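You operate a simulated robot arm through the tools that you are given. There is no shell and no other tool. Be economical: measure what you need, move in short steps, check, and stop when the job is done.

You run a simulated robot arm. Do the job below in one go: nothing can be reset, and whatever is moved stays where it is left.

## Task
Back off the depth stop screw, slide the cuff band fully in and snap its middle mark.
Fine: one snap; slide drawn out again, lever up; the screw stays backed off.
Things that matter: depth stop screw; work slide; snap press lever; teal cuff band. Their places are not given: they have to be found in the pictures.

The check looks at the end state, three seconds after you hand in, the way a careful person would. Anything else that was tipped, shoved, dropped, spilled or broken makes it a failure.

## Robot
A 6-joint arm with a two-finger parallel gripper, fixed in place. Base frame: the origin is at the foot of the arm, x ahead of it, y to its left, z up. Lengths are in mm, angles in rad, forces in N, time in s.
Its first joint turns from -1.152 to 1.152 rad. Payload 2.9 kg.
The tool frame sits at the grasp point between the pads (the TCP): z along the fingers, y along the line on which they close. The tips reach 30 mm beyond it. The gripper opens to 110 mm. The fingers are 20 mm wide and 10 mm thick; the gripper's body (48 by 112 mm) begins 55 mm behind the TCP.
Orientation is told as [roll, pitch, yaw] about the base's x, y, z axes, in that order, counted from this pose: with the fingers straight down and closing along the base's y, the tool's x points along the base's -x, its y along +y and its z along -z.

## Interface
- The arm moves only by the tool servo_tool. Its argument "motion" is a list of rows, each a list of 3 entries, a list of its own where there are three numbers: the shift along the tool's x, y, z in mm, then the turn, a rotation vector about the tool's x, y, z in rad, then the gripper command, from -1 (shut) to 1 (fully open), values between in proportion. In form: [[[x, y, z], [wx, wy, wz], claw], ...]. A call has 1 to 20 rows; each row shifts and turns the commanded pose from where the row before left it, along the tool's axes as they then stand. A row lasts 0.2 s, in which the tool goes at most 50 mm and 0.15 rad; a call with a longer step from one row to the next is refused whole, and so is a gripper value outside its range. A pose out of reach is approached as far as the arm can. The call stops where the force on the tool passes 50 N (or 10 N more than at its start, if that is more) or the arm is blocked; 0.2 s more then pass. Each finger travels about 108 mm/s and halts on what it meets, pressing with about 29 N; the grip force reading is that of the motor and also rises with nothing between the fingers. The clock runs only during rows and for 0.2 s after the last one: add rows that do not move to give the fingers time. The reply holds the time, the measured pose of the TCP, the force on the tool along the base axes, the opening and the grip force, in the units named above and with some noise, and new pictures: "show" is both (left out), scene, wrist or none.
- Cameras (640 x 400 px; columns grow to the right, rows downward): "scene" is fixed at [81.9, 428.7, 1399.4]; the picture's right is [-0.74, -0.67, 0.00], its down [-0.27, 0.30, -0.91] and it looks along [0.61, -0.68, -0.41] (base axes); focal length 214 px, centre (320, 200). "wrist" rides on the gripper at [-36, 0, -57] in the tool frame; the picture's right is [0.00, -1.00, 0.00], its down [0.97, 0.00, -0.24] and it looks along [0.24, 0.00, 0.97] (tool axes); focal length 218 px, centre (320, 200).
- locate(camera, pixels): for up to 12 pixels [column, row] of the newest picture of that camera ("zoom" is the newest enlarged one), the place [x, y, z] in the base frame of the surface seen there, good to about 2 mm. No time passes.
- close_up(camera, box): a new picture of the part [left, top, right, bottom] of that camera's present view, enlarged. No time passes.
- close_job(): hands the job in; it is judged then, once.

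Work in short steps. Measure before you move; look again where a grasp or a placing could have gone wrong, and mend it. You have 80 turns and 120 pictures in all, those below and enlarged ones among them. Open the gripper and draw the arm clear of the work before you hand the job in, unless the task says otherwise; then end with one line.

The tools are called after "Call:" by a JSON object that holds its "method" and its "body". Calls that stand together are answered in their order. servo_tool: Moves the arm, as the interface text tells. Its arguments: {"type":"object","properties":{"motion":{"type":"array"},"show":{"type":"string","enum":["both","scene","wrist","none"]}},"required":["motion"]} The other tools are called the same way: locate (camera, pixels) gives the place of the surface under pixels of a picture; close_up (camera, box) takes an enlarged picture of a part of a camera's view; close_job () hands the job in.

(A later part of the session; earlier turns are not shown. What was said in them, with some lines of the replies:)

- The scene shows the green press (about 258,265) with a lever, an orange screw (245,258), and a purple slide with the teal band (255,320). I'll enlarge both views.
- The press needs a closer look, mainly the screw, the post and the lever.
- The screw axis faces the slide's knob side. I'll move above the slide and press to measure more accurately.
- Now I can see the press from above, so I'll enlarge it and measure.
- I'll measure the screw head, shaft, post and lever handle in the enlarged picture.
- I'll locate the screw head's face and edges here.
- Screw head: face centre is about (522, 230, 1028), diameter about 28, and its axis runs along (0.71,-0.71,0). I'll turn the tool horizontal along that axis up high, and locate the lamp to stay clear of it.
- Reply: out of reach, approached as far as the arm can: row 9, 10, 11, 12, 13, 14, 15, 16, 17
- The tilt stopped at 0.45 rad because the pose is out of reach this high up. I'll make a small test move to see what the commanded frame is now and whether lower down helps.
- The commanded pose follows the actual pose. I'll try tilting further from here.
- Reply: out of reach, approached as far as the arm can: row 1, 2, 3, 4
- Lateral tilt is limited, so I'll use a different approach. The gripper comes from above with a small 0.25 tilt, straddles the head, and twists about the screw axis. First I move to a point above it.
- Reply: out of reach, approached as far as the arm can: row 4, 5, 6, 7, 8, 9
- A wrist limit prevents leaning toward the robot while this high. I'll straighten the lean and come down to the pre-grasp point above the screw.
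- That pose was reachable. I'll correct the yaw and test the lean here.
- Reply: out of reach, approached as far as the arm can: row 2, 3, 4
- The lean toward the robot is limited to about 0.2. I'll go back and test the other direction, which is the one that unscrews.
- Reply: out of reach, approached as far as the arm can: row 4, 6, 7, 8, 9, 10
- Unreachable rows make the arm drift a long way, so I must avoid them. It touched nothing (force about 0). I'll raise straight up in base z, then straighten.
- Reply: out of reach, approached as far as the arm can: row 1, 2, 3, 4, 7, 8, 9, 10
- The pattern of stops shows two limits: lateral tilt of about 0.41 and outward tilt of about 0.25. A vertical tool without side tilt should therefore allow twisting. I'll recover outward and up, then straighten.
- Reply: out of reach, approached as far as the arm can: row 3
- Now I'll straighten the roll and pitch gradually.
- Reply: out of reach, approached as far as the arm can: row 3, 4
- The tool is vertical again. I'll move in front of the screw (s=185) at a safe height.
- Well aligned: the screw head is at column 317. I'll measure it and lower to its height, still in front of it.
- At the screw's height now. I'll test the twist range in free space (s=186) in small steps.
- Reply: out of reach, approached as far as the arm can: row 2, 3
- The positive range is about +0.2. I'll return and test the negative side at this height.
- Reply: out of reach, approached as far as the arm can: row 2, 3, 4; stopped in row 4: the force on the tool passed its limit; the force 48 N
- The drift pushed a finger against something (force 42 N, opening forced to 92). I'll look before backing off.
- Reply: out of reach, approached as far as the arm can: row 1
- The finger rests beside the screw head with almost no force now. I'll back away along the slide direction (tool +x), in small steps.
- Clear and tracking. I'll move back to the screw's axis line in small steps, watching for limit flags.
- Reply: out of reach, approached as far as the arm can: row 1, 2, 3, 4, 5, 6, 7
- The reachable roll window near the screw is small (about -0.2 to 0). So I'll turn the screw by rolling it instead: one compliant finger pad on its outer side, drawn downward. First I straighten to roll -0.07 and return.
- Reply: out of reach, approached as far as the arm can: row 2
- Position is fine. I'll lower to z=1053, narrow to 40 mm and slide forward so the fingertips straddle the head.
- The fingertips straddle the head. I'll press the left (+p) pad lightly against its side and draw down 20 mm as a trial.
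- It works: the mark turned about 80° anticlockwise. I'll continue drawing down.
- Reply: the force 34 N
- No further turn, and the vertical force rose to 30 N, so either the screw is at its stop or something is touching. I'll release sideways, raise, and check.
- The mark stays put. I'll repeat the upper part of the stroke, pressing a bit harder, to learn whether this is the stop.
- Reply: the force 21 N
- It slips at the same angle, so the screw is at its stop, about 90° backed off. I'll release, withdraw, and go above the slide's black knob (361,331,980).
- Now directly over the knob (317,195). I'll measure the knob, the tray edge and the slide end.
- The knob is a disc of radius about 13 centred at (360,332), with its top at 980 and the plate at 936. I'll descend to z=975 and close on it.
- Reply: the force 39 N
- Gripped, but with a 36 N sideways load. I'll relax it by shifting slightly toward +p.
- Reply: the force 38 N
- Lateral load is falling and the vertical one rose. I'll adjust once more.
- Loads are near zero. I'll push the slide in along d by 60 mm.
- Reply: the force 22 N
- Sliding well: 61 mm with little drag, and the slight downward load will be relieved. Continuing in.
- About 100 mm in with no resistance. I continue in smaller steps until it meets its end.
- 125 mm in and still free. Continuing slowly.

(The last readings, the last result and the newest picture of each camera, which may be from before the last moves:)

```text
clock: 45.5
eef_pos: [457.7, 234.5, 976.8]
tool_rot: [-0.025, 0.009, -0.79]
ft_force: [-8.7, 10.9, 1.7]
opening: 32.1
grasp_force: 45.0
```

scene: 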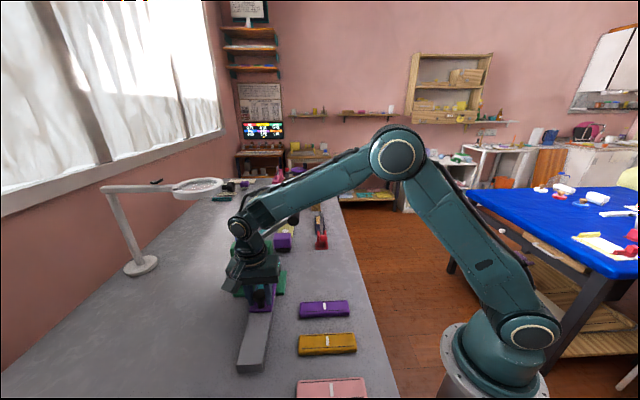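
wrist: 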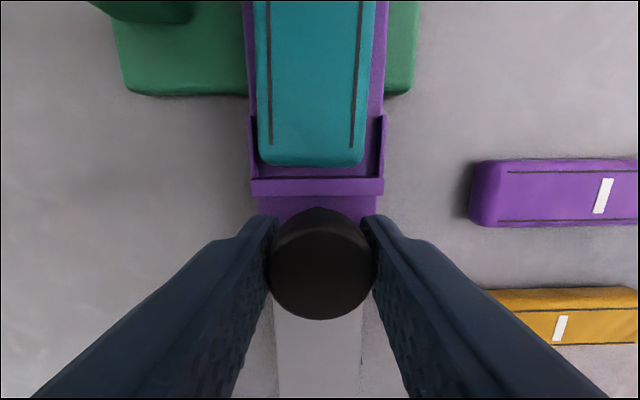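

Resistance begins (about 14 N along -d). I'll press a few more mm to confirm the end.

Call:
{"method": "servo_tool", "body": {"motion": [[[-2, 0, 0], [0, 0, 0], -1], [[-2, 0, 0], [0, 0, 0], -1], [[0, 0, 0], [0, 0, 0], -1]], "show": "scene"}}

Call:
{"method": "close_up", "body": {"camera": "scene", "box": [210, 225, 310, 315]}}

```text
clock: 46.3
eef_pos: [457.5, 235.0, 977.0]
tool_rot: [-0.027, 0.013, -0.785]
ft_force: [-30.6, 21.3, 10.0]
opening: 32.2
grasp_force: 44.3
```

scene: 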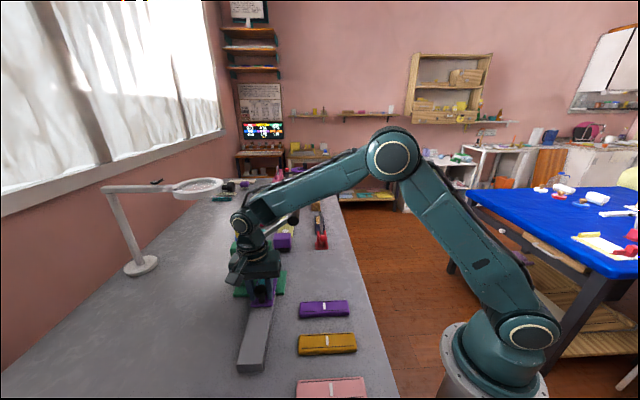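

```text
4.44 times, centred on (260, 270) of scene
```

zoom: 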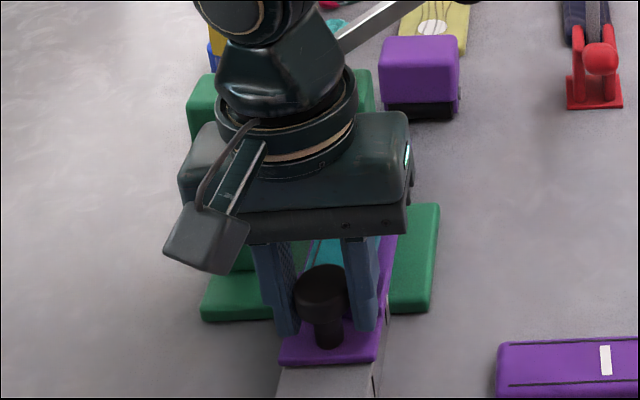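

Firm stop after 140 mm; the middle mark should be at s≈249, right under the ram (s≈250). I'll ease the force, open and rise.

Call:
{"method": "servo_tool", "body": {"motion": [[[2, 0, 0], [0, 0, 0], -1], [[1, 0, 0], [0, 0, 0], -1], [[0, 0, 0], [0, 0, 0], -0.1], [[0, 0, 0], [0, 0, 0], 0], [[0, 0, -30], [0, 0, 0], 0], [[10, 0, -40], [0, 0, 0], 0], [[20, 0, -30], [0, 0, 0], 0], [[30, 0, 0], [0, 0, 0], 0], [[0, 0, 0], [0, 0, 0], 0]]}}

Call:
{"method": "close_up", "body": {"camera": "scene", "box": [210, 225, 310, 315]}}

```text
clock: 48.3
eef_pos: [418.7, 277.6, 1075.4]
tool_rot: [-0.025, 0.008, -0.791]
ft_force: [-0.1, -0.2, 0.3]
opening: 55.4
grasp_force: 0.0
```

scene: 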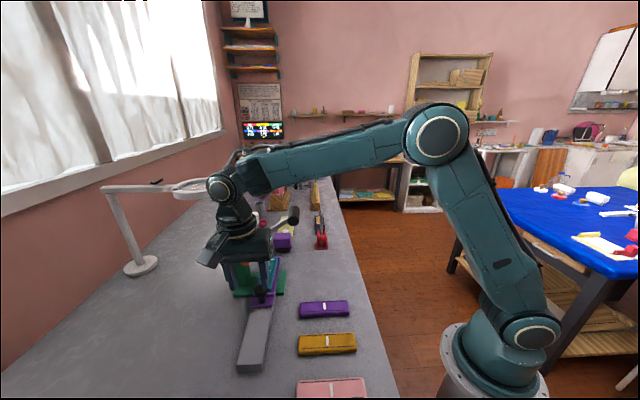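
wrist: 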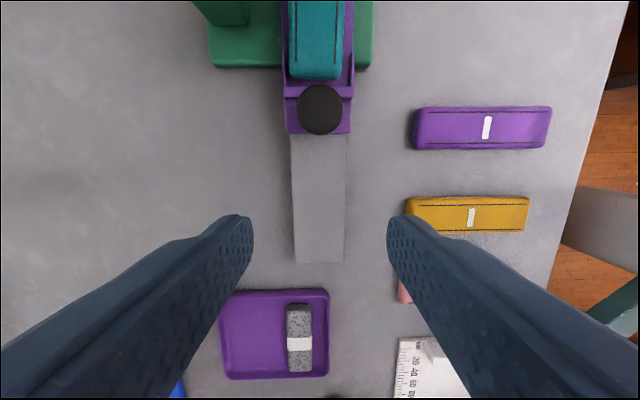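

```text
4.44 times, centred on (260, 270) of scene
```

zoom: 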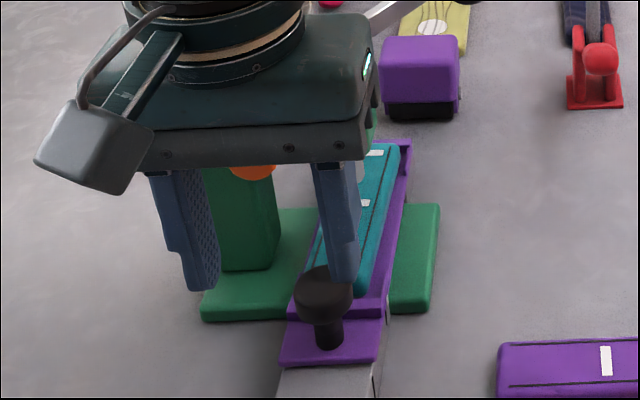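

Slide is fully in and stays there. Now the lever: I'll rise, close the gripper and move above the handle (s≈248, p≈408, top z≈1150).

Call:
{"method": "servo_tool", "body": {"motion": [[[0, 0, -40], [0, 0, 0], -0.5], [[0, 0, -40], [0, 0, 0], -1], [[0, 0, -40], [0, 0, 0], -1], [[0, 0, -35], [0, 0, 0], -1], [[-30, -28, 0], [0, 0, 0], -1], [[-30, -28, 0], [0, 0, 0], -1], [[-30, -28, 0], [0, 0, 0], -1], [[0, 0, 0], [0, 0, 0], -1]]}}

```text
clock: 50.1
eef_pos: [427.1, 156.8, 1232.9]
tool_rot: [-0.03, 0.008, -0.793]
ft_force: [-0.4, -0.1, 0.4]
opening: 0.0
grasp_force: 28.8
```

scene: 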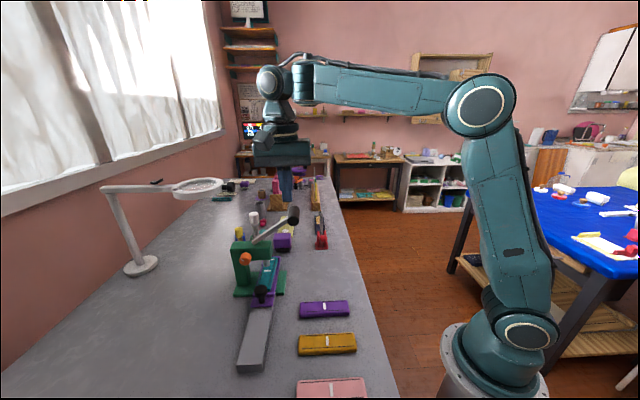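
wrist: 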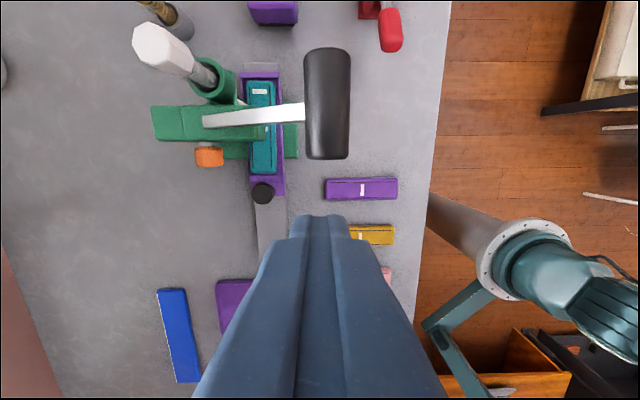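

Good view of the handle (327,103). I'll measure it and check the slide from here.

Call:
{"method": "locate", "body": {"camera": "wrist", "pixels": [[327, 60], [327, 103], [327, 150], [312, 103], [342, 103], [300, 112], [255, 115], [205, 122], [259, 91], [207, 156], [262, 193], [290, 145]]}}

Call:
{"method": "close_up", "body": {"camera": "wrist", "box": [140, 20, 380, 220]}}

Call:
{"method": "close_up", "body": {"camera": "scene", "box": [220, 195, 310, 305]}}

```text
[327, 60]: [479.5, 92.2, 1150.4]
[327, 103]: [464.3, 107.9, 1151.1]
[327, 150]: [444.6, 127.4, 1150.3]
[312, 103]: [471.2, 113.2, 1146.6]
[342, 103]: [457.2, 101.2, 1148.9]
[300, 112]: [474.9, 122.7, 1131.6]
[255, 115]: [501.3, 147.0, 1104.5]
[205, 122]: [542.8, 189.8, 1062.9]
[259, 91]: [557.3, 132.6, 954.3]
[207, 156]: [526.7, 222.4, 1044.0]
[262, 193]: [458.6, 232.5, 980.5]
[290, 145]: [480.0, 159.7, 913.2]
```

```text
2.00 times, centred on (260, 120) of wrist
```

zoom: 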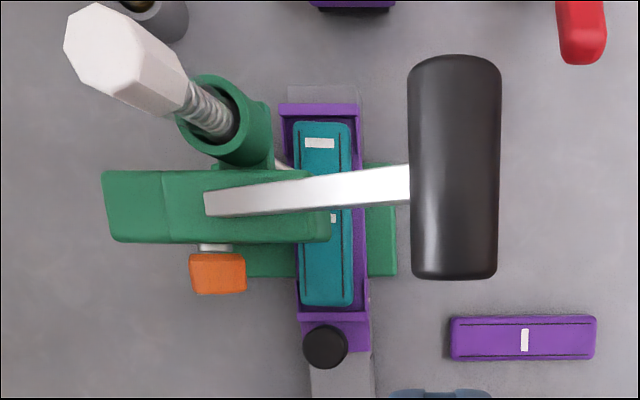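

```text
3.64 times, centred on (265, 250) of scene
```

zoom: 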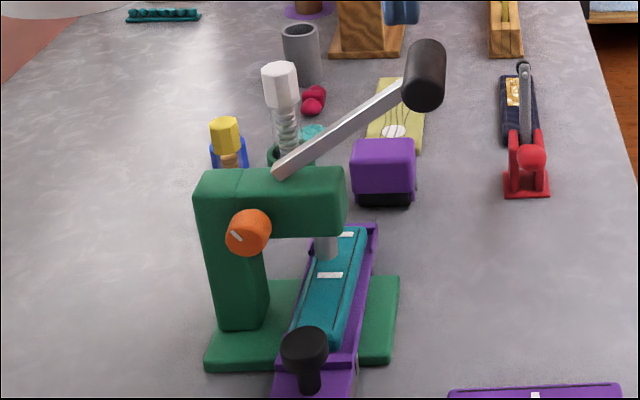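

I need to check that the middle mark really lies under the ram, so I'll locate the mark and the ram in the scene close-up.

Call:
{"method": "locate", "body": {"camera": "zoom", "pixels": [[330, 275], [345, 234], [327, 256], [320, 245], [332, 245], [326, 240], [317, 340], [305, 350], [375, 235], [340, 295], [350, 235]]}}

Call:
{"method": "close_up", "body": {"camera": "scene", "box": [255, 240, 295, 290]}}

```text
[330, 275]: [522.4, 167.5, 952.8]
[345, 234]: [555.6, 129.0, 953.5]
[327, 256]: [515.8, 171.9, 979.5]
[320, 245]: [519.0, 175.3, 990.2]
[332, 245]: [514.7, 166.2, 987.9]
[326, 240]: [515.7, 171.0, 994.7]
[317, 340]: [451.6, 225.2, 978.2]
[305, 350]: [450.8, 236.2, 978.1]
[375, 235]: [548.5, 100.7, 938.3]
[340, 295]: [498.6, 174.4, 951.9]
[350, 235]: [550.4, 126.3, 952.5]
```

```text
8.00 times, centred on (275, 265) of scene
```

zoom: 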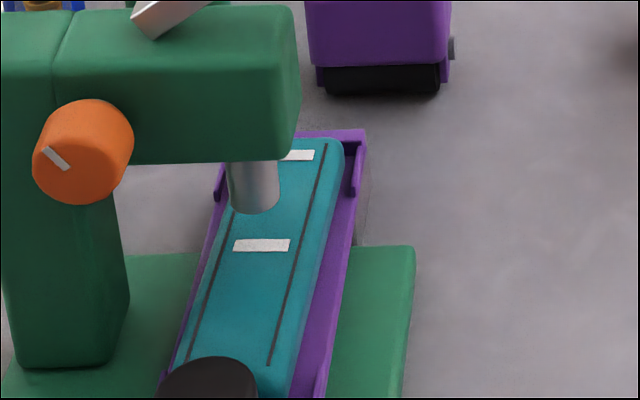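

The mark's s=251 matches the ram centre. I'll move over the handle and come down to just above it.

Call:
{"method": "servo_tool", "body": {"motion": [[[-30, -4, 0], [0, 0, 0], -1], [[-29, -4, 0], [0, 0, 0], -1], [[0, 0, 25], [0, 0, 0], -1], [[0, 0, 20], [0, 0, 0], -1], [[0, 0, 0], [0, 0, 0], -1]]}}

```text
clock: 51.3
eef_pos: [463.3, 108.5, 1194.5]
tool_rot: [-0.026, 0.007, -0.792]
ft_force: [0.3, 0.7, 0.5]
opening: 0.0
grasp_force: 29.4
out of reach, approached as far as the arm can: row 4
```

scene: 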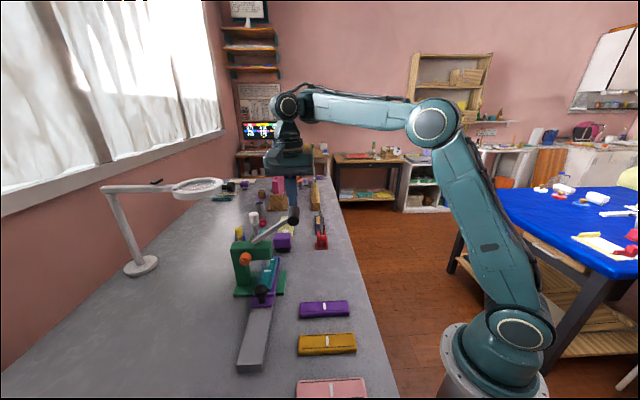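
wrist: 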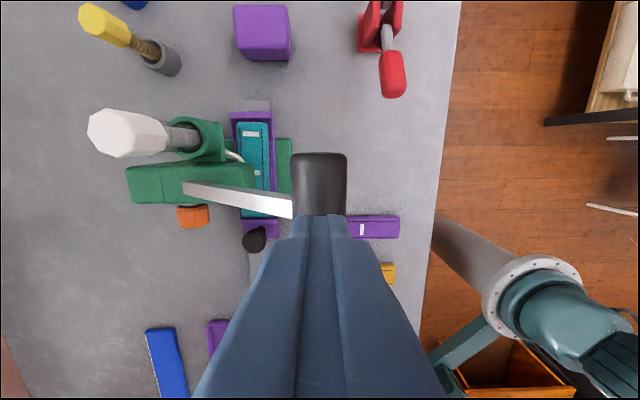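

One row was flagged just above the handle. I'll try smaller steps with yaw turned back a bit to gain joint margin.

Call:
{"method": "servo_tool", "body": {"motion": [[[0, 0, 0], [0, 0, -0.1], -1], [[0, 0, 0], [0, 0, -0.1], -1], [[0, 0, 4], [0, 0, 0], -1], [[0, 0, 4], [0, 0, 0], -1], [[0, 0, 0], [0, 0, 0], -1]], "show": "none"}}

```text
clock: 52.5
eef_pos: [463.8, 109.8, 1186.0]
tool_rot: [-0.025, 0.014, -0.593]
ft_force: [-0.2, 0.6, 0.1]
opening: 0.1
grasp_force: 29.8
```

Turning the yaw back removed the limit. I'll go on to yaw 0, which makes it simple to press down.

Call:
{"method": "servo_tool", "body": {"motion": [[[0, 0, 0], [0, 0, -0.148], -1], [[0, 0, 0], [0, 0, -0.148], -1], [[0, 0, 0], [0, 0, -0.148], -1], [[0, 0, 0], [0, 0, -0.148], -1], [[0, 0, 0], [0, 0, 0], -1]], "show": "wrist"}}

```text
clock: 53.7
eef_pos: [462.1, 109.6, 1186.3]
tool_rot: [-0.013, 0.025, 0.001]
ft_force: [-0.9, -0.5, 0.7]
opening: 0.0
grasp_force: 28.8
```

wrist: 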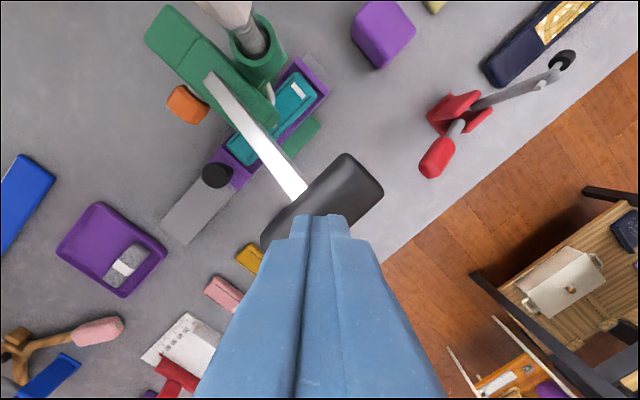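

Set to press. I'll lower about 35 mm on the handle, following its arc.

Call:
{"method": "servo_tool", "body": {"motion": [[[0, 0, 5], [0, 0, 0], -1], [[3, -3, 8], [0, 0, 0], -1], [[3, -3, 8], [0, 0, 0], -1], [[2.7, -2.7, 8], [0, 0, 0], -1], [[2.5, -2.5, 9], [0, 0, 0], -1], [[0, 0, 0], [0, 0, 0], -1]]}}

```text
clock: 55.1
eef_pos: [469.3, 102.6, 1173.2]
tool_rot: [-0.013, 0.028, -0.001]
ft_force: [-3.1, 2.0, 5.1]
opening: 0.1
grasp_force: 28.4
out of reach, approached as far as the arm can: row 2, 3, 4, 5
```

scene: 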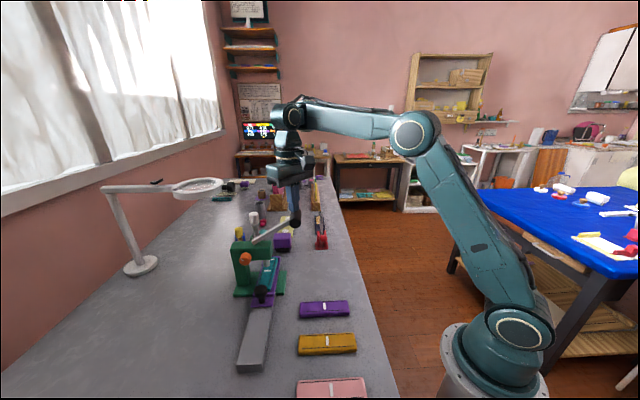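
wrist: 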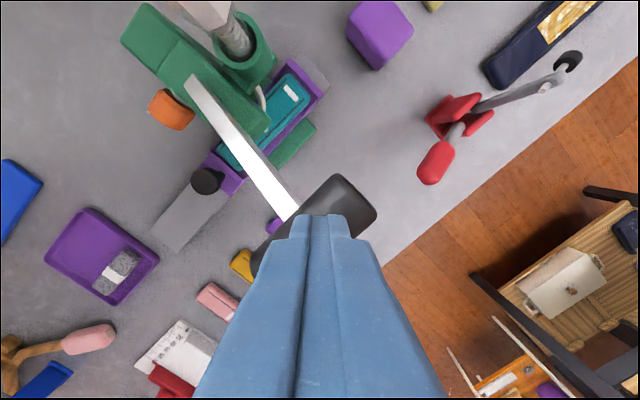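

Some rows were flagged with nearly no force. I'll lift a little and probe small single moves to see which direction is limited.

Call:
{"method": "servo_tool", "body": {"motion": [[[0, 0, -10], [0, 0, 0], -1], [[5, 0, 0], [0, 0, 0], -1], [[5, 0, 0], [0, 0, 0], -1], [[0, 5, 0], [0, 0, 0], -1], [[0, -5, 0], [0, 0, 0], -1], [[0, 0, 0], [0.013, -0.028, 0], -1], [[0, 0, 5], [0, 0, 0], -1], [[0, 0, 0], [0, 0, 0], -1]], "show": "none"}}

```text
clock: 56.9
eef_pos: [465.9, 103.5, 1186.9]
tool_rot: [-0.027, 0.002, 0.0]
ft_force: [0.2, 0.0, -0.7]
opening: 0.1
grasp_force: 28.9
out of reach, approached as far as the arm can: row 6, 7
```

Fingers tilted slightly inward are accepted while vertical is not, so I'll tilt inward by 0.25 and check that coming down is allowed.

Call:
{"method": "servo_tool", "body": {"motion": [[[0, 0, -6], [0, 0.08, 0], -1], [[0, 0, 0], [0, 0.08, 0], -1], [[0, 0, 0], [0, 0.08, 0], -1], [[0, 0, 0], [0, 0, 0], -1]], "show": "scene"}}

```text
clock: 57.9
eef_pos: [471.9, 106.1, 1190.5]
tool_rot: [-0.044, 0.182, -0.008]
ft_force: [0.2, -0.4, 0.1]
opening: 0.1
grasp_force: 29.1
out of reach, approached as far as the arm can: row 1, 2
```

scene: 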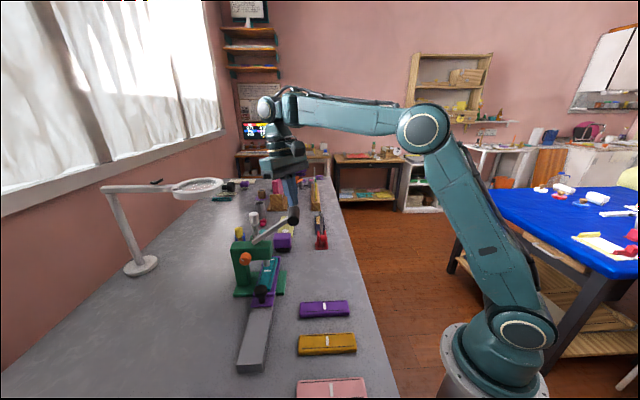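

I'll add a slight lateral lean (roll toward -0.1), which the drift seems to favour, then probe down.

Call:
{"method": "servo_tool", "body": {"motion": [[[0, 0, 0], [0.06, 0, 0], -1], [[6, 0, 3], [0, 0, 0], -1], [[6, 0, 3], [0, 0, 0], -1], [[0, 0, 4], [0, 0, 0], -1], [[0, 0, 0], [0, 0, 0], -1]], "show": "none"}}

```text
clock: 59.1
eef_pos: [458.0, 104.8, 1183.4]
tool_rot: [-0.102, 0.179, -0.006]
ft_force: [-0.1, 0.3, 0.4]
opening: 0.0
grasp_force: 29.0
```

No flags. I'll centre the tip over the handle (+p by about 10) and begin pressing.

Call:
{"method": "servo_tool", "body": {"motion": [[[-7, 7, 0], [0, 0, 0], -1], [[0, 0, 5], [0, 0, 0], -1], [[2.5, -2.5, 6], [0, 0, 0], -1], [[2.5, -2.5, 6], [0, 0, 0], -1], [[0, 0, 0], [0, 0, 0], -1]], "show": "scene"}}

```text
clock: 60.3
eef_pos: [457.0, 106.6, 1165.9]
tool_rot: [-0.105, 0.18, -0.005]
ft_force: [2.2, 0.9, 2.9]
opening: 0.3
grasp_force: 29.0
```

scene: 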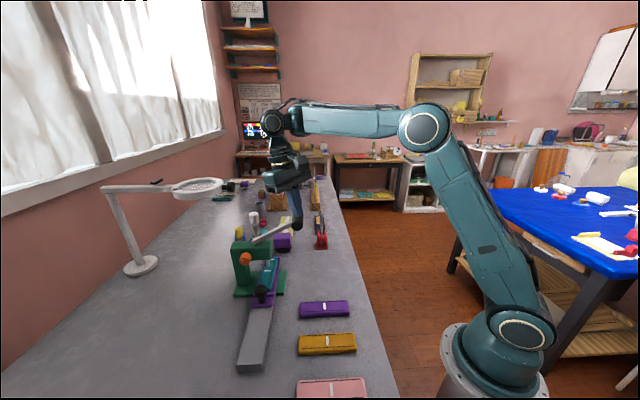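

The lever is going down with about 3 N. Continuing along the arc.

Call:
{"method": "servo_tool", "body": {"motion": [[[0.5, -1, 8], [0, 0, 0], -1], [[0.5, -1, 8], [0, 0, 0], -1], [[0, -0.5, 8], [0, 0, 0], -1], [[0, 0, 8], [0, 0, 0], -1], [[0, 0, 0], [0, 0, 0], -1]], "show": "scene"}}

Call:
{"method": "close_up", "body": {"camera": "scene", "box": [220, 195, 310, 305]}}

```text
clock: 61.5
eef_pos: [450.9, 99.3, 1135.1]
tool_rot: [-0.104, 0.179, -0.006]
ft_force: [0.7, 0.3, 5.5]
opening: 0.1
grasp_force: 29.3
```

scene: 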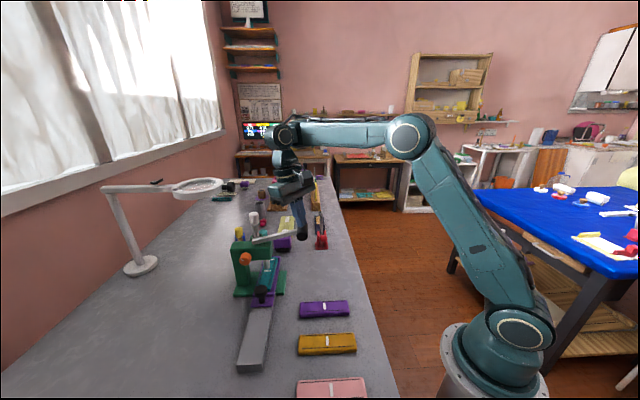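

```text
3.64 times, centred on (265, 250) of scene
```

zoom: 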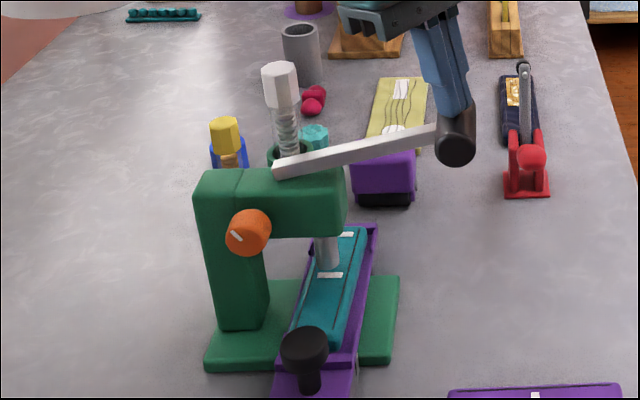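

The ram is going down onto the middle mark. Continuing in steps.

Call:
{"method": "servo_tool", "body": {"motion": [[[-1, 0, 7], [0, 0, 0], -1], [[-1, 0, 7], [0, 0, 0], -1], [[-1, 0.5, 6], [0, 0, 0], -1], [[0, 0, 0], [0, 0, 0], -1]], "show": "none"}}

Call:
{"method": "close_up", "body": {"camera": "scene", "box": [220, 195, 310, 305]}}

```text
clock: 62.5
eef_pos: [455.2, 99.2, 1122.2]
tool_rot: [-0.103, 0.182, -0.009]
ft_force: [-2.1, -0.2, 6.4]
opening: 0.0
grasp_force: 28.7
out of reach, approached as far as the arm can: row 2, 3
```

```text
3.64 times, centred on (265, 250) of scene
```

zoom: 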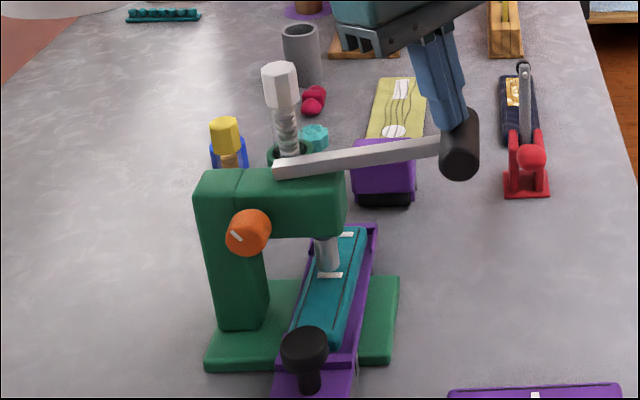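

Limit again at z≈1122. I'll increase the inward tilt a bit and continue.

Call:
{"method": "servo_tool", "body": {"motion": [[[0, 0, 0], [0.04, 0.05, 0], -1], [[0, 0, 0], [0.04, 0.05, 0], -1], [[0, 0, 4], [0, 0, 0], -1], [[0, 0, 4], [0, 0, 0], -1], [[0, 0, 0], [0, 0, 0], -1]], "show": "none"}}

```text
clock: 63.7
eef_pos: [453.8, 98.3, 1113.3]
tool_rot: [-0.186, 0.279, -0.022]
ft_force: [2.8, 5.8, 4.5]
opening: 0.0
grasp_force: 28.7
```

No flags now. Continuing down.

Call:
{"method": "servo_tool", "body": {"motion": [[[-0.8, 0.8, 6], [0, 0, 0], -1], [[-0.8, 0.8, 6], [0.02, 0.03, 0], -1], [[-0.8, 0.8, 6], [0.02, 0.03, 0], -1], [[0, 0, 0], [0, 0, 0], -1]], "show": "none"}}

Call:
{"method": "close_up", "body": {"camera": "scene", "box": [220, 195, 310, 305]}}

```text
clock: 64.7
eef_pos: [449.9, 96.2, 1096.2]
tool_rot: [-0.233, 0.338, -0.035]
ft_force: [5.0, 1.9, 6.6]
opening: 0.1
grasp_force: 28.4
```

```text
3.64 times, centred on (265, 250) of scene
```

zoom: 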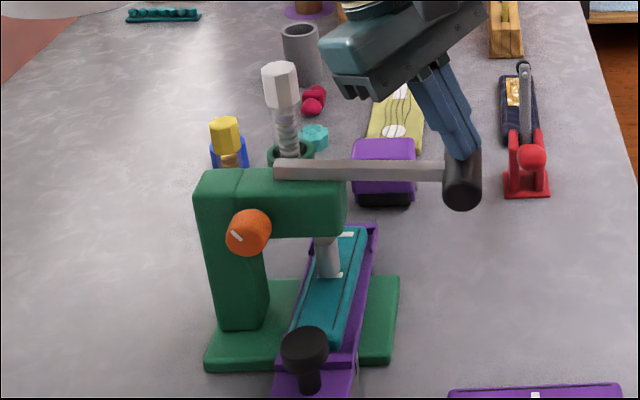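

The ram tip is about to reach the white mark. A few more mm, watching the force.

Call:
{"method": "servo_tool", "body": {"motion": [[[-0.8, 0.8, 6], [0.02, 0.03, 0], -1], [[-0.8, 0.8, 6], [0.02, 0.03, 0], -1], [[-1, 1, 5], [0.01, 0.02, 0], -1], [[0, 0, 0], [0, 0, 0], -1]], "show": "none"}}

Call:
{"method": "close_up", "body": {"camera": "scene", "box": [220, 195, 310, 305]}}

```text
clock: 65.7
eef_pos: [445.6, 95.8, 1078.9]
tool_rot: [-0.288, 0.417, -0.055]
ft_force: [6.1, 3.9, 7.6]
opening: 0.0
grasp_force: 29.2
```

```text
3.64 times, centred on (265, 250) of scene
```

zoom: 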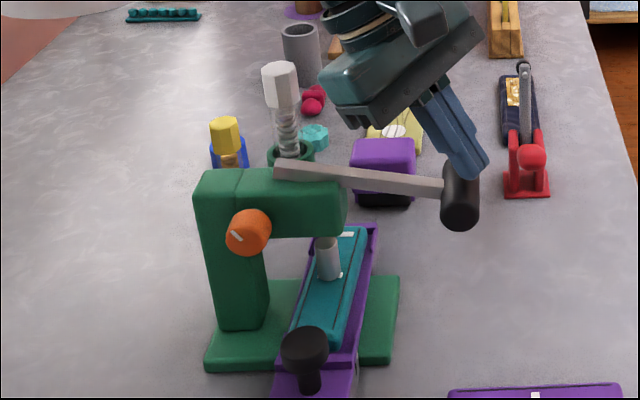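

The ram covers the mark and the force is still only 10 N, so it's not at the bottom. The tip is near the handle's outer edge, so I'll re-centre it and press straight down further.

Call:
{"method": "servo_tool", "body": {"motion": [[[-6, 6, -4], [0, 0, 0], -1], [[-2, 1.5, 6], [0.02, 0.03, 0], -1], [[-2, 1.5, 6], [0.02, 0.03, 0], -1], [[0, 0, 0], [0, 0, 0], -1]], "show": "none"}}

Call:
{"method": "close_up", "body": {"camera": "scene", "box": [220, 195, 310, 305]}}

```text
clock: 66.7
eef_pos: [452.1, 101.6, 1066.2]
tool_rot: [-0.337, 0.47, -0.077]
ft_force: [14.3, 6.9, 14.8]
opening: 0.0
grasp_force: 29.4
```

```text
3.64 times, centred on (265, 250) of scene
```

zoom: 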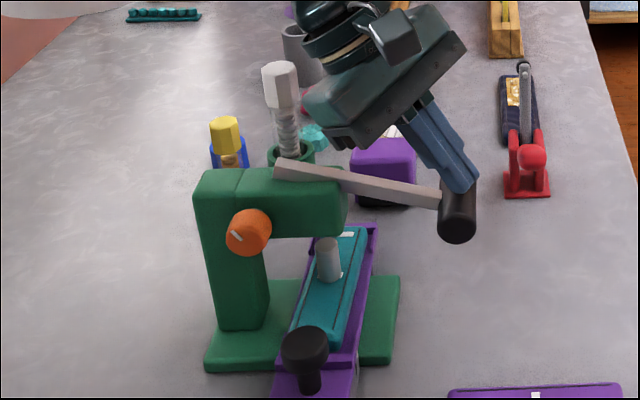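

Force is rising to 21 N and the ram is on the band. A little more to feel the bottom.

Call:
{"method": "servo_tool", "body": {"motion": [[[-2, 1.5, 5], [0.01, 0.02, 0], -1], [[-2, 1.5, 4], [0.01, 0.02, 0], -1], [[0, 0, 0], [0, 0, 0], -1]], "show": "wrist"}}

Call:
{"method": "close_up", "body": {"camera": "scene", "box": [230, 220, 300, 290]}}

```text
clock: 67.3
eef_pos: [452.8, 101.9, 1062.7]
tool_rot: [-0.353, 0.486, -0.084]
ft_force: [-4.2, 3.1, 21.6]
opening: 0.0
grasp_force: 29.0
stopped in row 2: the force on the tool passed its limit (the readings are from after the stop); the commanded pose is now the measured one
```

wrist: 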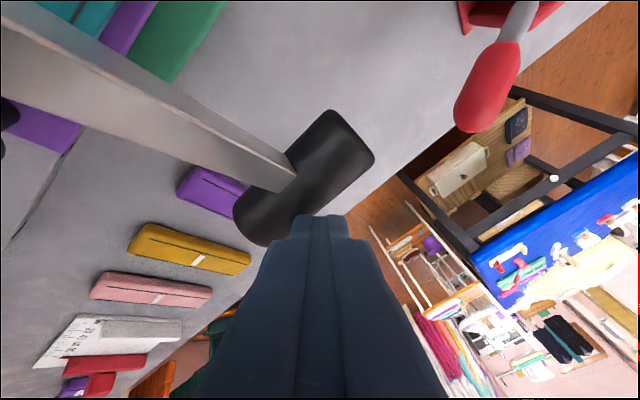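

```text
5.71 times, centred on (265, 255) of scene
```

zoom: 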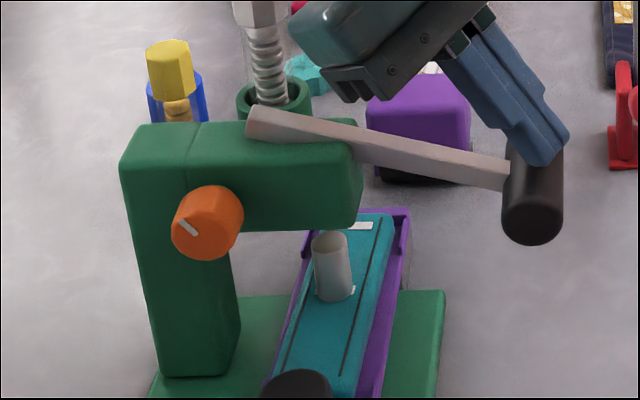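

Force passed the limit at a firm bottom, so the snap is done. I'll lift straight up and see whether the lever follows by itself.

Call:
{"method": "servo_tool", "body": {"motion": [[[6.5, -4.6, -12.5], [0, 0, 0], -1], [[6.5, -4.6, -12.5], [0, 0, 0], -1], [[6.5, -4.6, -12.5], [0, 0, 0], -1], [[0, 0, 0], [0, 0, 0], -1]], "show": "scene"}}

Call:
{"method": "close_up", "body": {"camera": "scene", "box": [220, 195, 310, 305]}}

```text
clock: 68.3
eef_pos: [454.6, 102.1, 1104.6]
tool_rot: [-0.352, 0.489, -0.084]
ft_force: [2.6, 1.9, 6.2]
opening: 0.0
grasp_force: 28.7
```

scene: 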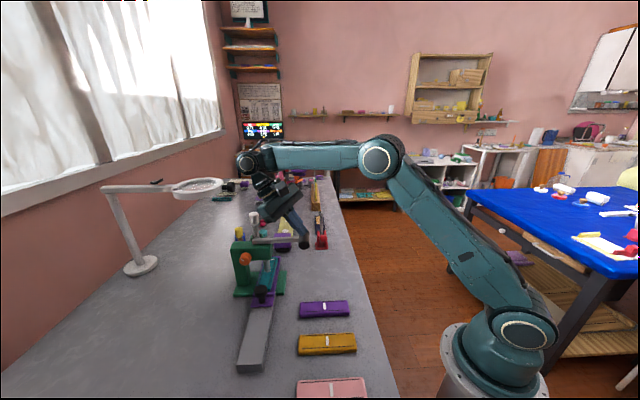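

```text
3.64 times, centred on (265, 250) of scene
```

zoom: 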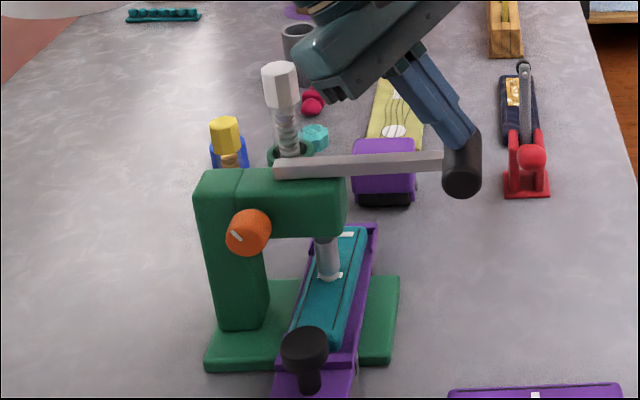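

The lever springs back up with the tool. I'll continue up until it's fully raised and I'm clear.

Call:
{"method": "servo_tool", "body": {"motion": [[[6.5, -4.6, -12.5], [0, 0, 0], -1], [[6.5, -4.6, -12.5], [0, 0, 0], -1], [[6.5, -4.6, -12.5], [0, 0, 0], -1], [[6.5, -4.6, -12.5], [0, 0, 0], -1], [[6.5, -4.6, -12.5], [0, 0, 0], -1], [[6.5, -4.6, -12.5], [0, 0, 0], -1], [[6.5, -4.6, -12.5], [0, 0, 0], -1], [[6.5, -4.6, -12.5], [0, 0, 0], -1], [[0, 0, 0], [0, 0, 0], -1]], "show": "scene"}}

Call:
{"method": "close_up", "body": {"camera": "scene", "box": [220, 195, 310, 305]}}

```text
clock: 70.3
eef_pos: [409.6, 91.9, 1166.3]
tool_rot: [-0.353, 0.49, -0.083]
ft_force: [-0.4, 0.6, -0.2]
opening: 0.5
grasp_force: 29.1
out of reach, approached as far as the arm can: row 2, 3, 4, 5, 6, 7, 8
```

scene: 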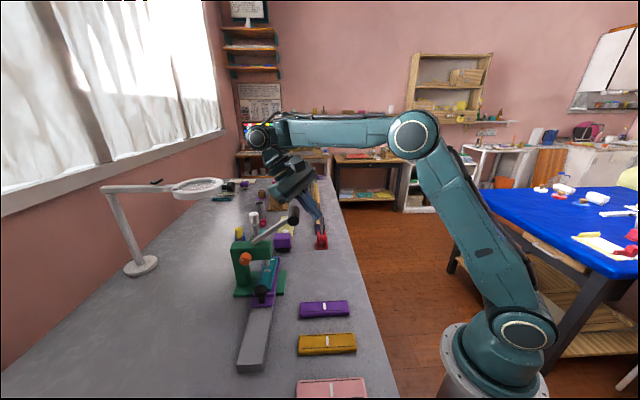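

```text
3.64 times, centred on (265, 250) of scene
```

zoom: 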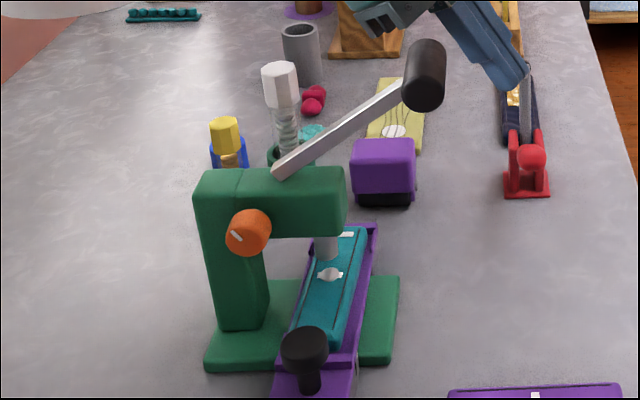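

The snap shows on the middle mark and the lever is back up. I'll move clear toward the left and robot, keeping the tilt for now.

Call:
{"method": "servo_tool", "body": {"motion": [[[22.7, 30.4, 1.7], [0, 0, 0], -1], [[22.7, 30.4, 1.7], [0, 0, 0], -1], [[22.7, 30.4, 1.7], [0, 0, 0], -1], [[0, 0, 0], [0, 0, 0], -1]], "show": "none"}}

```text
clock: 71.3
eef_pos: [340.1, 183.7, 1168.1]
tool_rot: [-0.355, 0.487, -0.086]
ft_force: [0.8, 0.3, -0.3]
opening: 0.0
grasp_force: 29.0
```

Clear. Now I straighten the tool and turn the yaw to -0.79.

Call:
{"method": "servo_tool", "body": {"motion": [[[0, 0, 0], [-0.071, -0.097, 0], -1], [[0, 0, 0], [-0.071, -0.097, 0], -1], [[0, 0, 0], [-0.071, -0.097, 0], -1], [[0, 0, 0], [-0.071, -0.097, 0], -1], [[0, 0, 0], [-0.06, -0.09, 0], -0.5], [[0, 0, 0], [0, 0, 0.13], 0], [[0, 0, 0], [0, 0, 0.13], 0], [[0, 0, 0], [0, 0, 0.13], 0], [[0, 0, 0], [0, 0, 0.13], 0], [[0, 0, 0], [0, 0, 0.13], 0], [[0, 0, 0], [0, 0, 0], 0]]}}

```text
clock: 73.7
eef_pos: [341.8, 183.8, 1167.4]
tool_rot: [0.002, 0.027, -0.658]
ft_force: [-0.7, 0.1, 0.2]
opening: 54.9
grasp_force: 0.1
```

scene: 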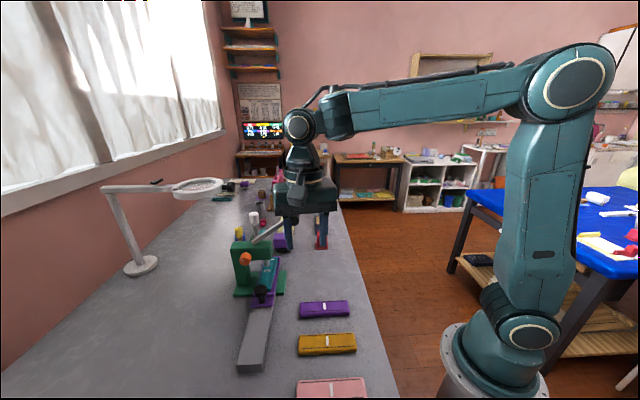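
wrist: 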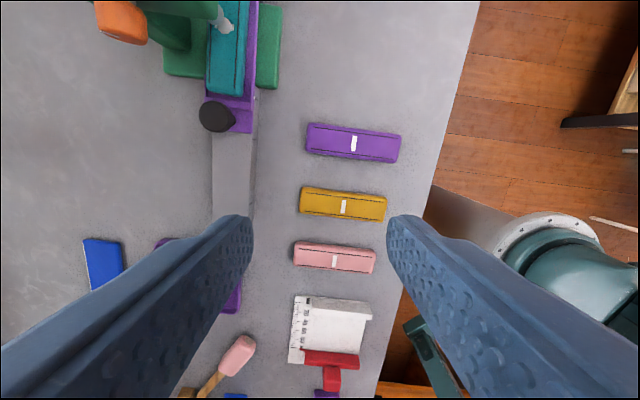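

Straight again, no flags. I'll align the yaw and move above the knob at (458,234).

Call:
{"method": "servo_tool", "body": {"motion": [[[0, 0, 0], [0.02, -0.02, 0.13], 0], [[-15, 39, 15], [0, 0, 0], 0], [[-15, 39, 25], [0, 0, 0], 0], [[-16, 39, 30], [0, 0, 0], 0], [[0, 0, 0], [0, 0, 0], 0]], "show": "wrist"}}

Call:
{"method": "locate", "body": {"camera": "wrist", "pixels": [[317, 190], [317, 200]]}}

```text
refused: row 4 steps farther than a row can; nothing moved
```

```text
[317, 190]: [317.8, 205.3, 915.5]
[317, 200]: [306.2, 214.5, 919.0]
```

A row was too long, so I'll split it.

Call:
{"method": "servo_tool", "body": {"motion": [[[0, 0, 0], [0.02, -0.02, 0.13], 0], [[-15, 39, 10], [0, 0, 0], 0], [[-15, 39, 20], [0, 0, 0], 0], [[-16, 39, 20], [0, 0, 0], 0], [[0, 0, 20], [0, 0, 0], 0], [[0, 0, 0], [0, 0, 0], 0]], "show": "wrist"}}

```text
clock: 75.1
eef_pos: [455.9, 233.0, 1093.5]
tool_rot: [-0.018, 0.006, -0.785]
ft_force: [-0.2, 0.4, 0.5]
opening: 55.1
grasp_force: 0.1
```

wrist: 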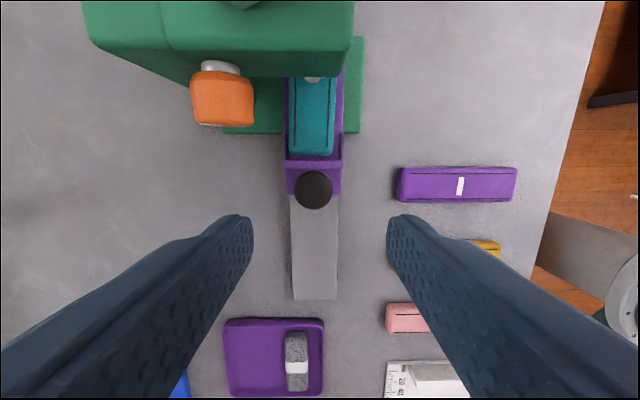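

Aligned over the knob (313,190). Descend to 976.5 and grip.

Call:
{"method": "servo_tool", "body": {"motion": [[[0, 2.5, 30], [0, 0, 0], 0], [[0, 0, 40], [0, 0, 0], 0], [[0, 0, 30], [0, 0, 0], 0], [[0, 0, 17], [0, 0, 0], 0], [[0, 0, 0], [0, 0, 0], 0], [[0, 0, 0], [0, 0, 0], -0.7], [[0, 0, 0], [0, 0, 0], -1], [[0, 0, 0], [0, 0, 0], -1]], "show": "wrist"}}

```text
clock: 76.9
eef_pos: [458.1, 235.2, 976.2]
tool_rot: [-0.012, 0.004, -0.785]
ft_force: [22.1, 20.8, -11.1]
opening: 31.8
grasp_force: 45.1
```

wrist: 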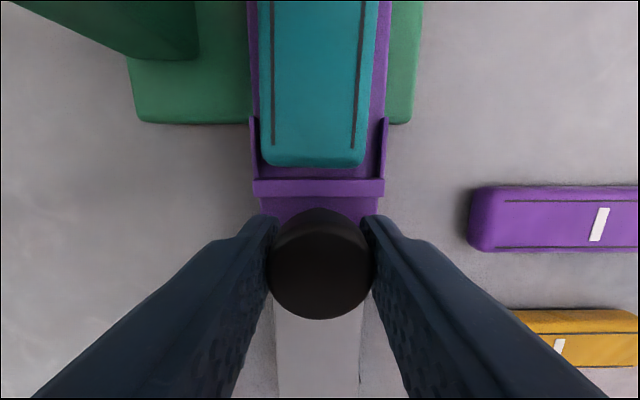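

Gripped. As before, I'll relieve the side load, then begin drawing the slide out.

Call:
{"method": "servo_tool", "body": {"motion": [[[0, 4, 1], [0, 0, 0], -1], [[0, 0, 0], [0, 0, 0], -1], [[8, 0, 0], [0, 0, 0], -1], [[10, 0, 0], [0, 0, 0], -1], [[10, 0, 0], [0, 0, 0], -1], [[0, 0, 0], [0, 0, 0], -1]], "show": "none"}}

```text
clock: 78.3
eef_pos: [437.6, 254.2, 977.1]
tool_rot: [-0.018, 0.004, -0.787]
ft_force: [-0.7, -2.9, 20.4]
opening: 31.7
grasp_force: 45.0
```

Sliding out. I'll relieve the vertical load and go on.

Call:
{"method": "servo_tool", "body": {"motion": [[[0, 0, -1.3], [0, 0, 0], -1], [[12, 0, 0], [0, 0, 0], -1], [[12, 0, 0], [0, 0, 0], -1], [[12, 0, 0], [0, 0, 0], -1], [[12, 0, 0], [0, 0, 0], -1], [[0, 0, 0], [0, 0, 0], -1]], "show": "none"}}

```text
clock: 79.7
eef_pos: [403.4, 291.5, 976.1]
tool_rot: [-0.024, 0.005, -0.784]
ft_force: [0.5, -1.0, -9.3]
opening: 32.1
grasp_force: 44.8
```

62 mm remain to the original position. Continuing.

Call:
{"method": "servo_tool", "body": {"motion": [[[12, 0, 0.6], [0, 0, 0], -1], [[12, 0, 0], [0, 0, 0], -1], [[12, 0, 0], [0, 0, 0], -1], [[12, 0, 0], [0, 0, 0], -1], [[7, 0, 0], [0, 0, 0], -1], [[3, 0, 0], [0, 0, 0], -1], [[3, 0, 0], [0, 0, 0], -1], [[3, 0, 0], [0, 0, 0], -1], [[0, 0, 0], [0, 0, 0], -1]], "show": "none"}}

```text
clock: 81.7
eef_pos: [358.2, 334.3, 976.7]
tool_rot: [-0.022, 0.005, -0.785]
ft_force: [3.1, -6.0, -20.6]
opening: 31.8
grasp_force: 45.4
```

Back at the original out position, touching its end stop. I'll ease off, open and rise clear.

Call:
{"method": "servo_tool", "body": {"motion": [[[-0.5, 0, 1], [0, 0, 0], -1], [[0, 0, 0], [0, 0, 0], -0.2], [[0, 0, 0], [0, 0, 0], 0], [[0, 0, -30], [0, 0, 0], 0], [[0, 0, -40], [0, 0, 0], 0], [[0, 0, -40], [0, 0, 0], 0], [[0, 0, -40], [0, 0, 0], 0.3], [[15, -30, -20], [0, 0, 0], 0.3], [[0, -40, -20], [0, 0, 0], 0.3], [[0, -40, -20], [0, 0, 0], 0.3], [[0, 0, 0], [0, 0, 0], 0.3]]}}

Call:
{"method": "close_up", "body": {"camera": "scene", "box": [200, 190, 360, 390]}}

Call:
{"method": "close_up", "body": {"camera": "scene", "box": [225, 245, 295, 375]}}

```text
clock: 84.1
eef_pos: [272.5, 269.3, 1189.2]
tool_rot: [-0.021, 0.005, -0.786]
ft_force: [-0.6, -0.1, 0.2]
opening: 71.7
grasp_force: 0.1
```

scene: 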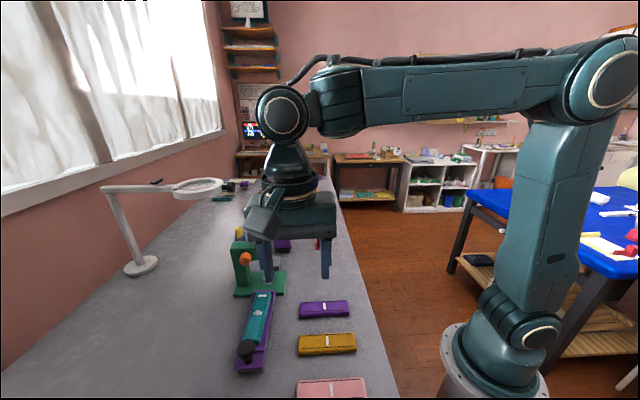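
wrist: 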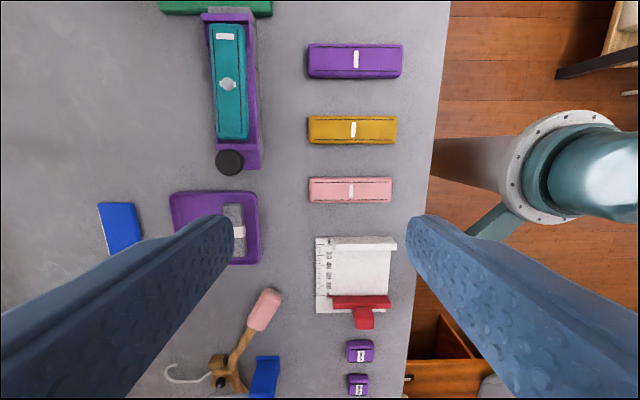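

```text
2.00 times, centred on (280, 290) of scene
```

zoom: 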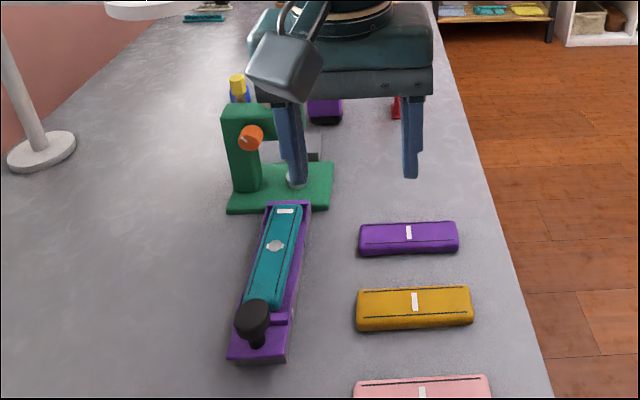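

```text
3.08 times, centred on (260, 310) of scene
```

zoom: 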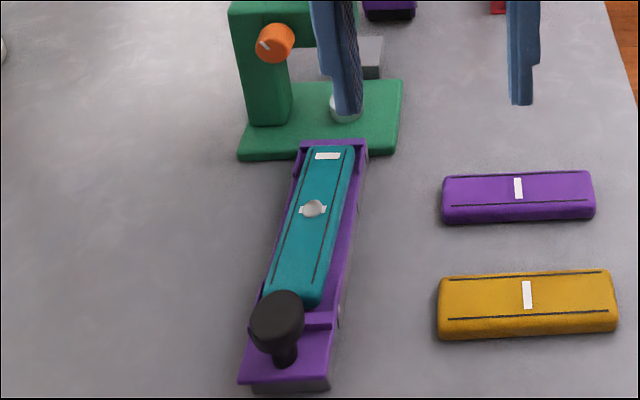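

The slide is out with one snap on its middle mark, the screw is still backed off and the arm is clear. The lever was up when last seen and I haven't touched it since, so I'm handing in.

Call:
{"method": "close_job", "body": {}}

```text
The job is handed in.
```

I backed the depth stop screw off to its stop, slid the cuff band fully in, put one snap on its middle mark, raised the lever and drew the slide back out.
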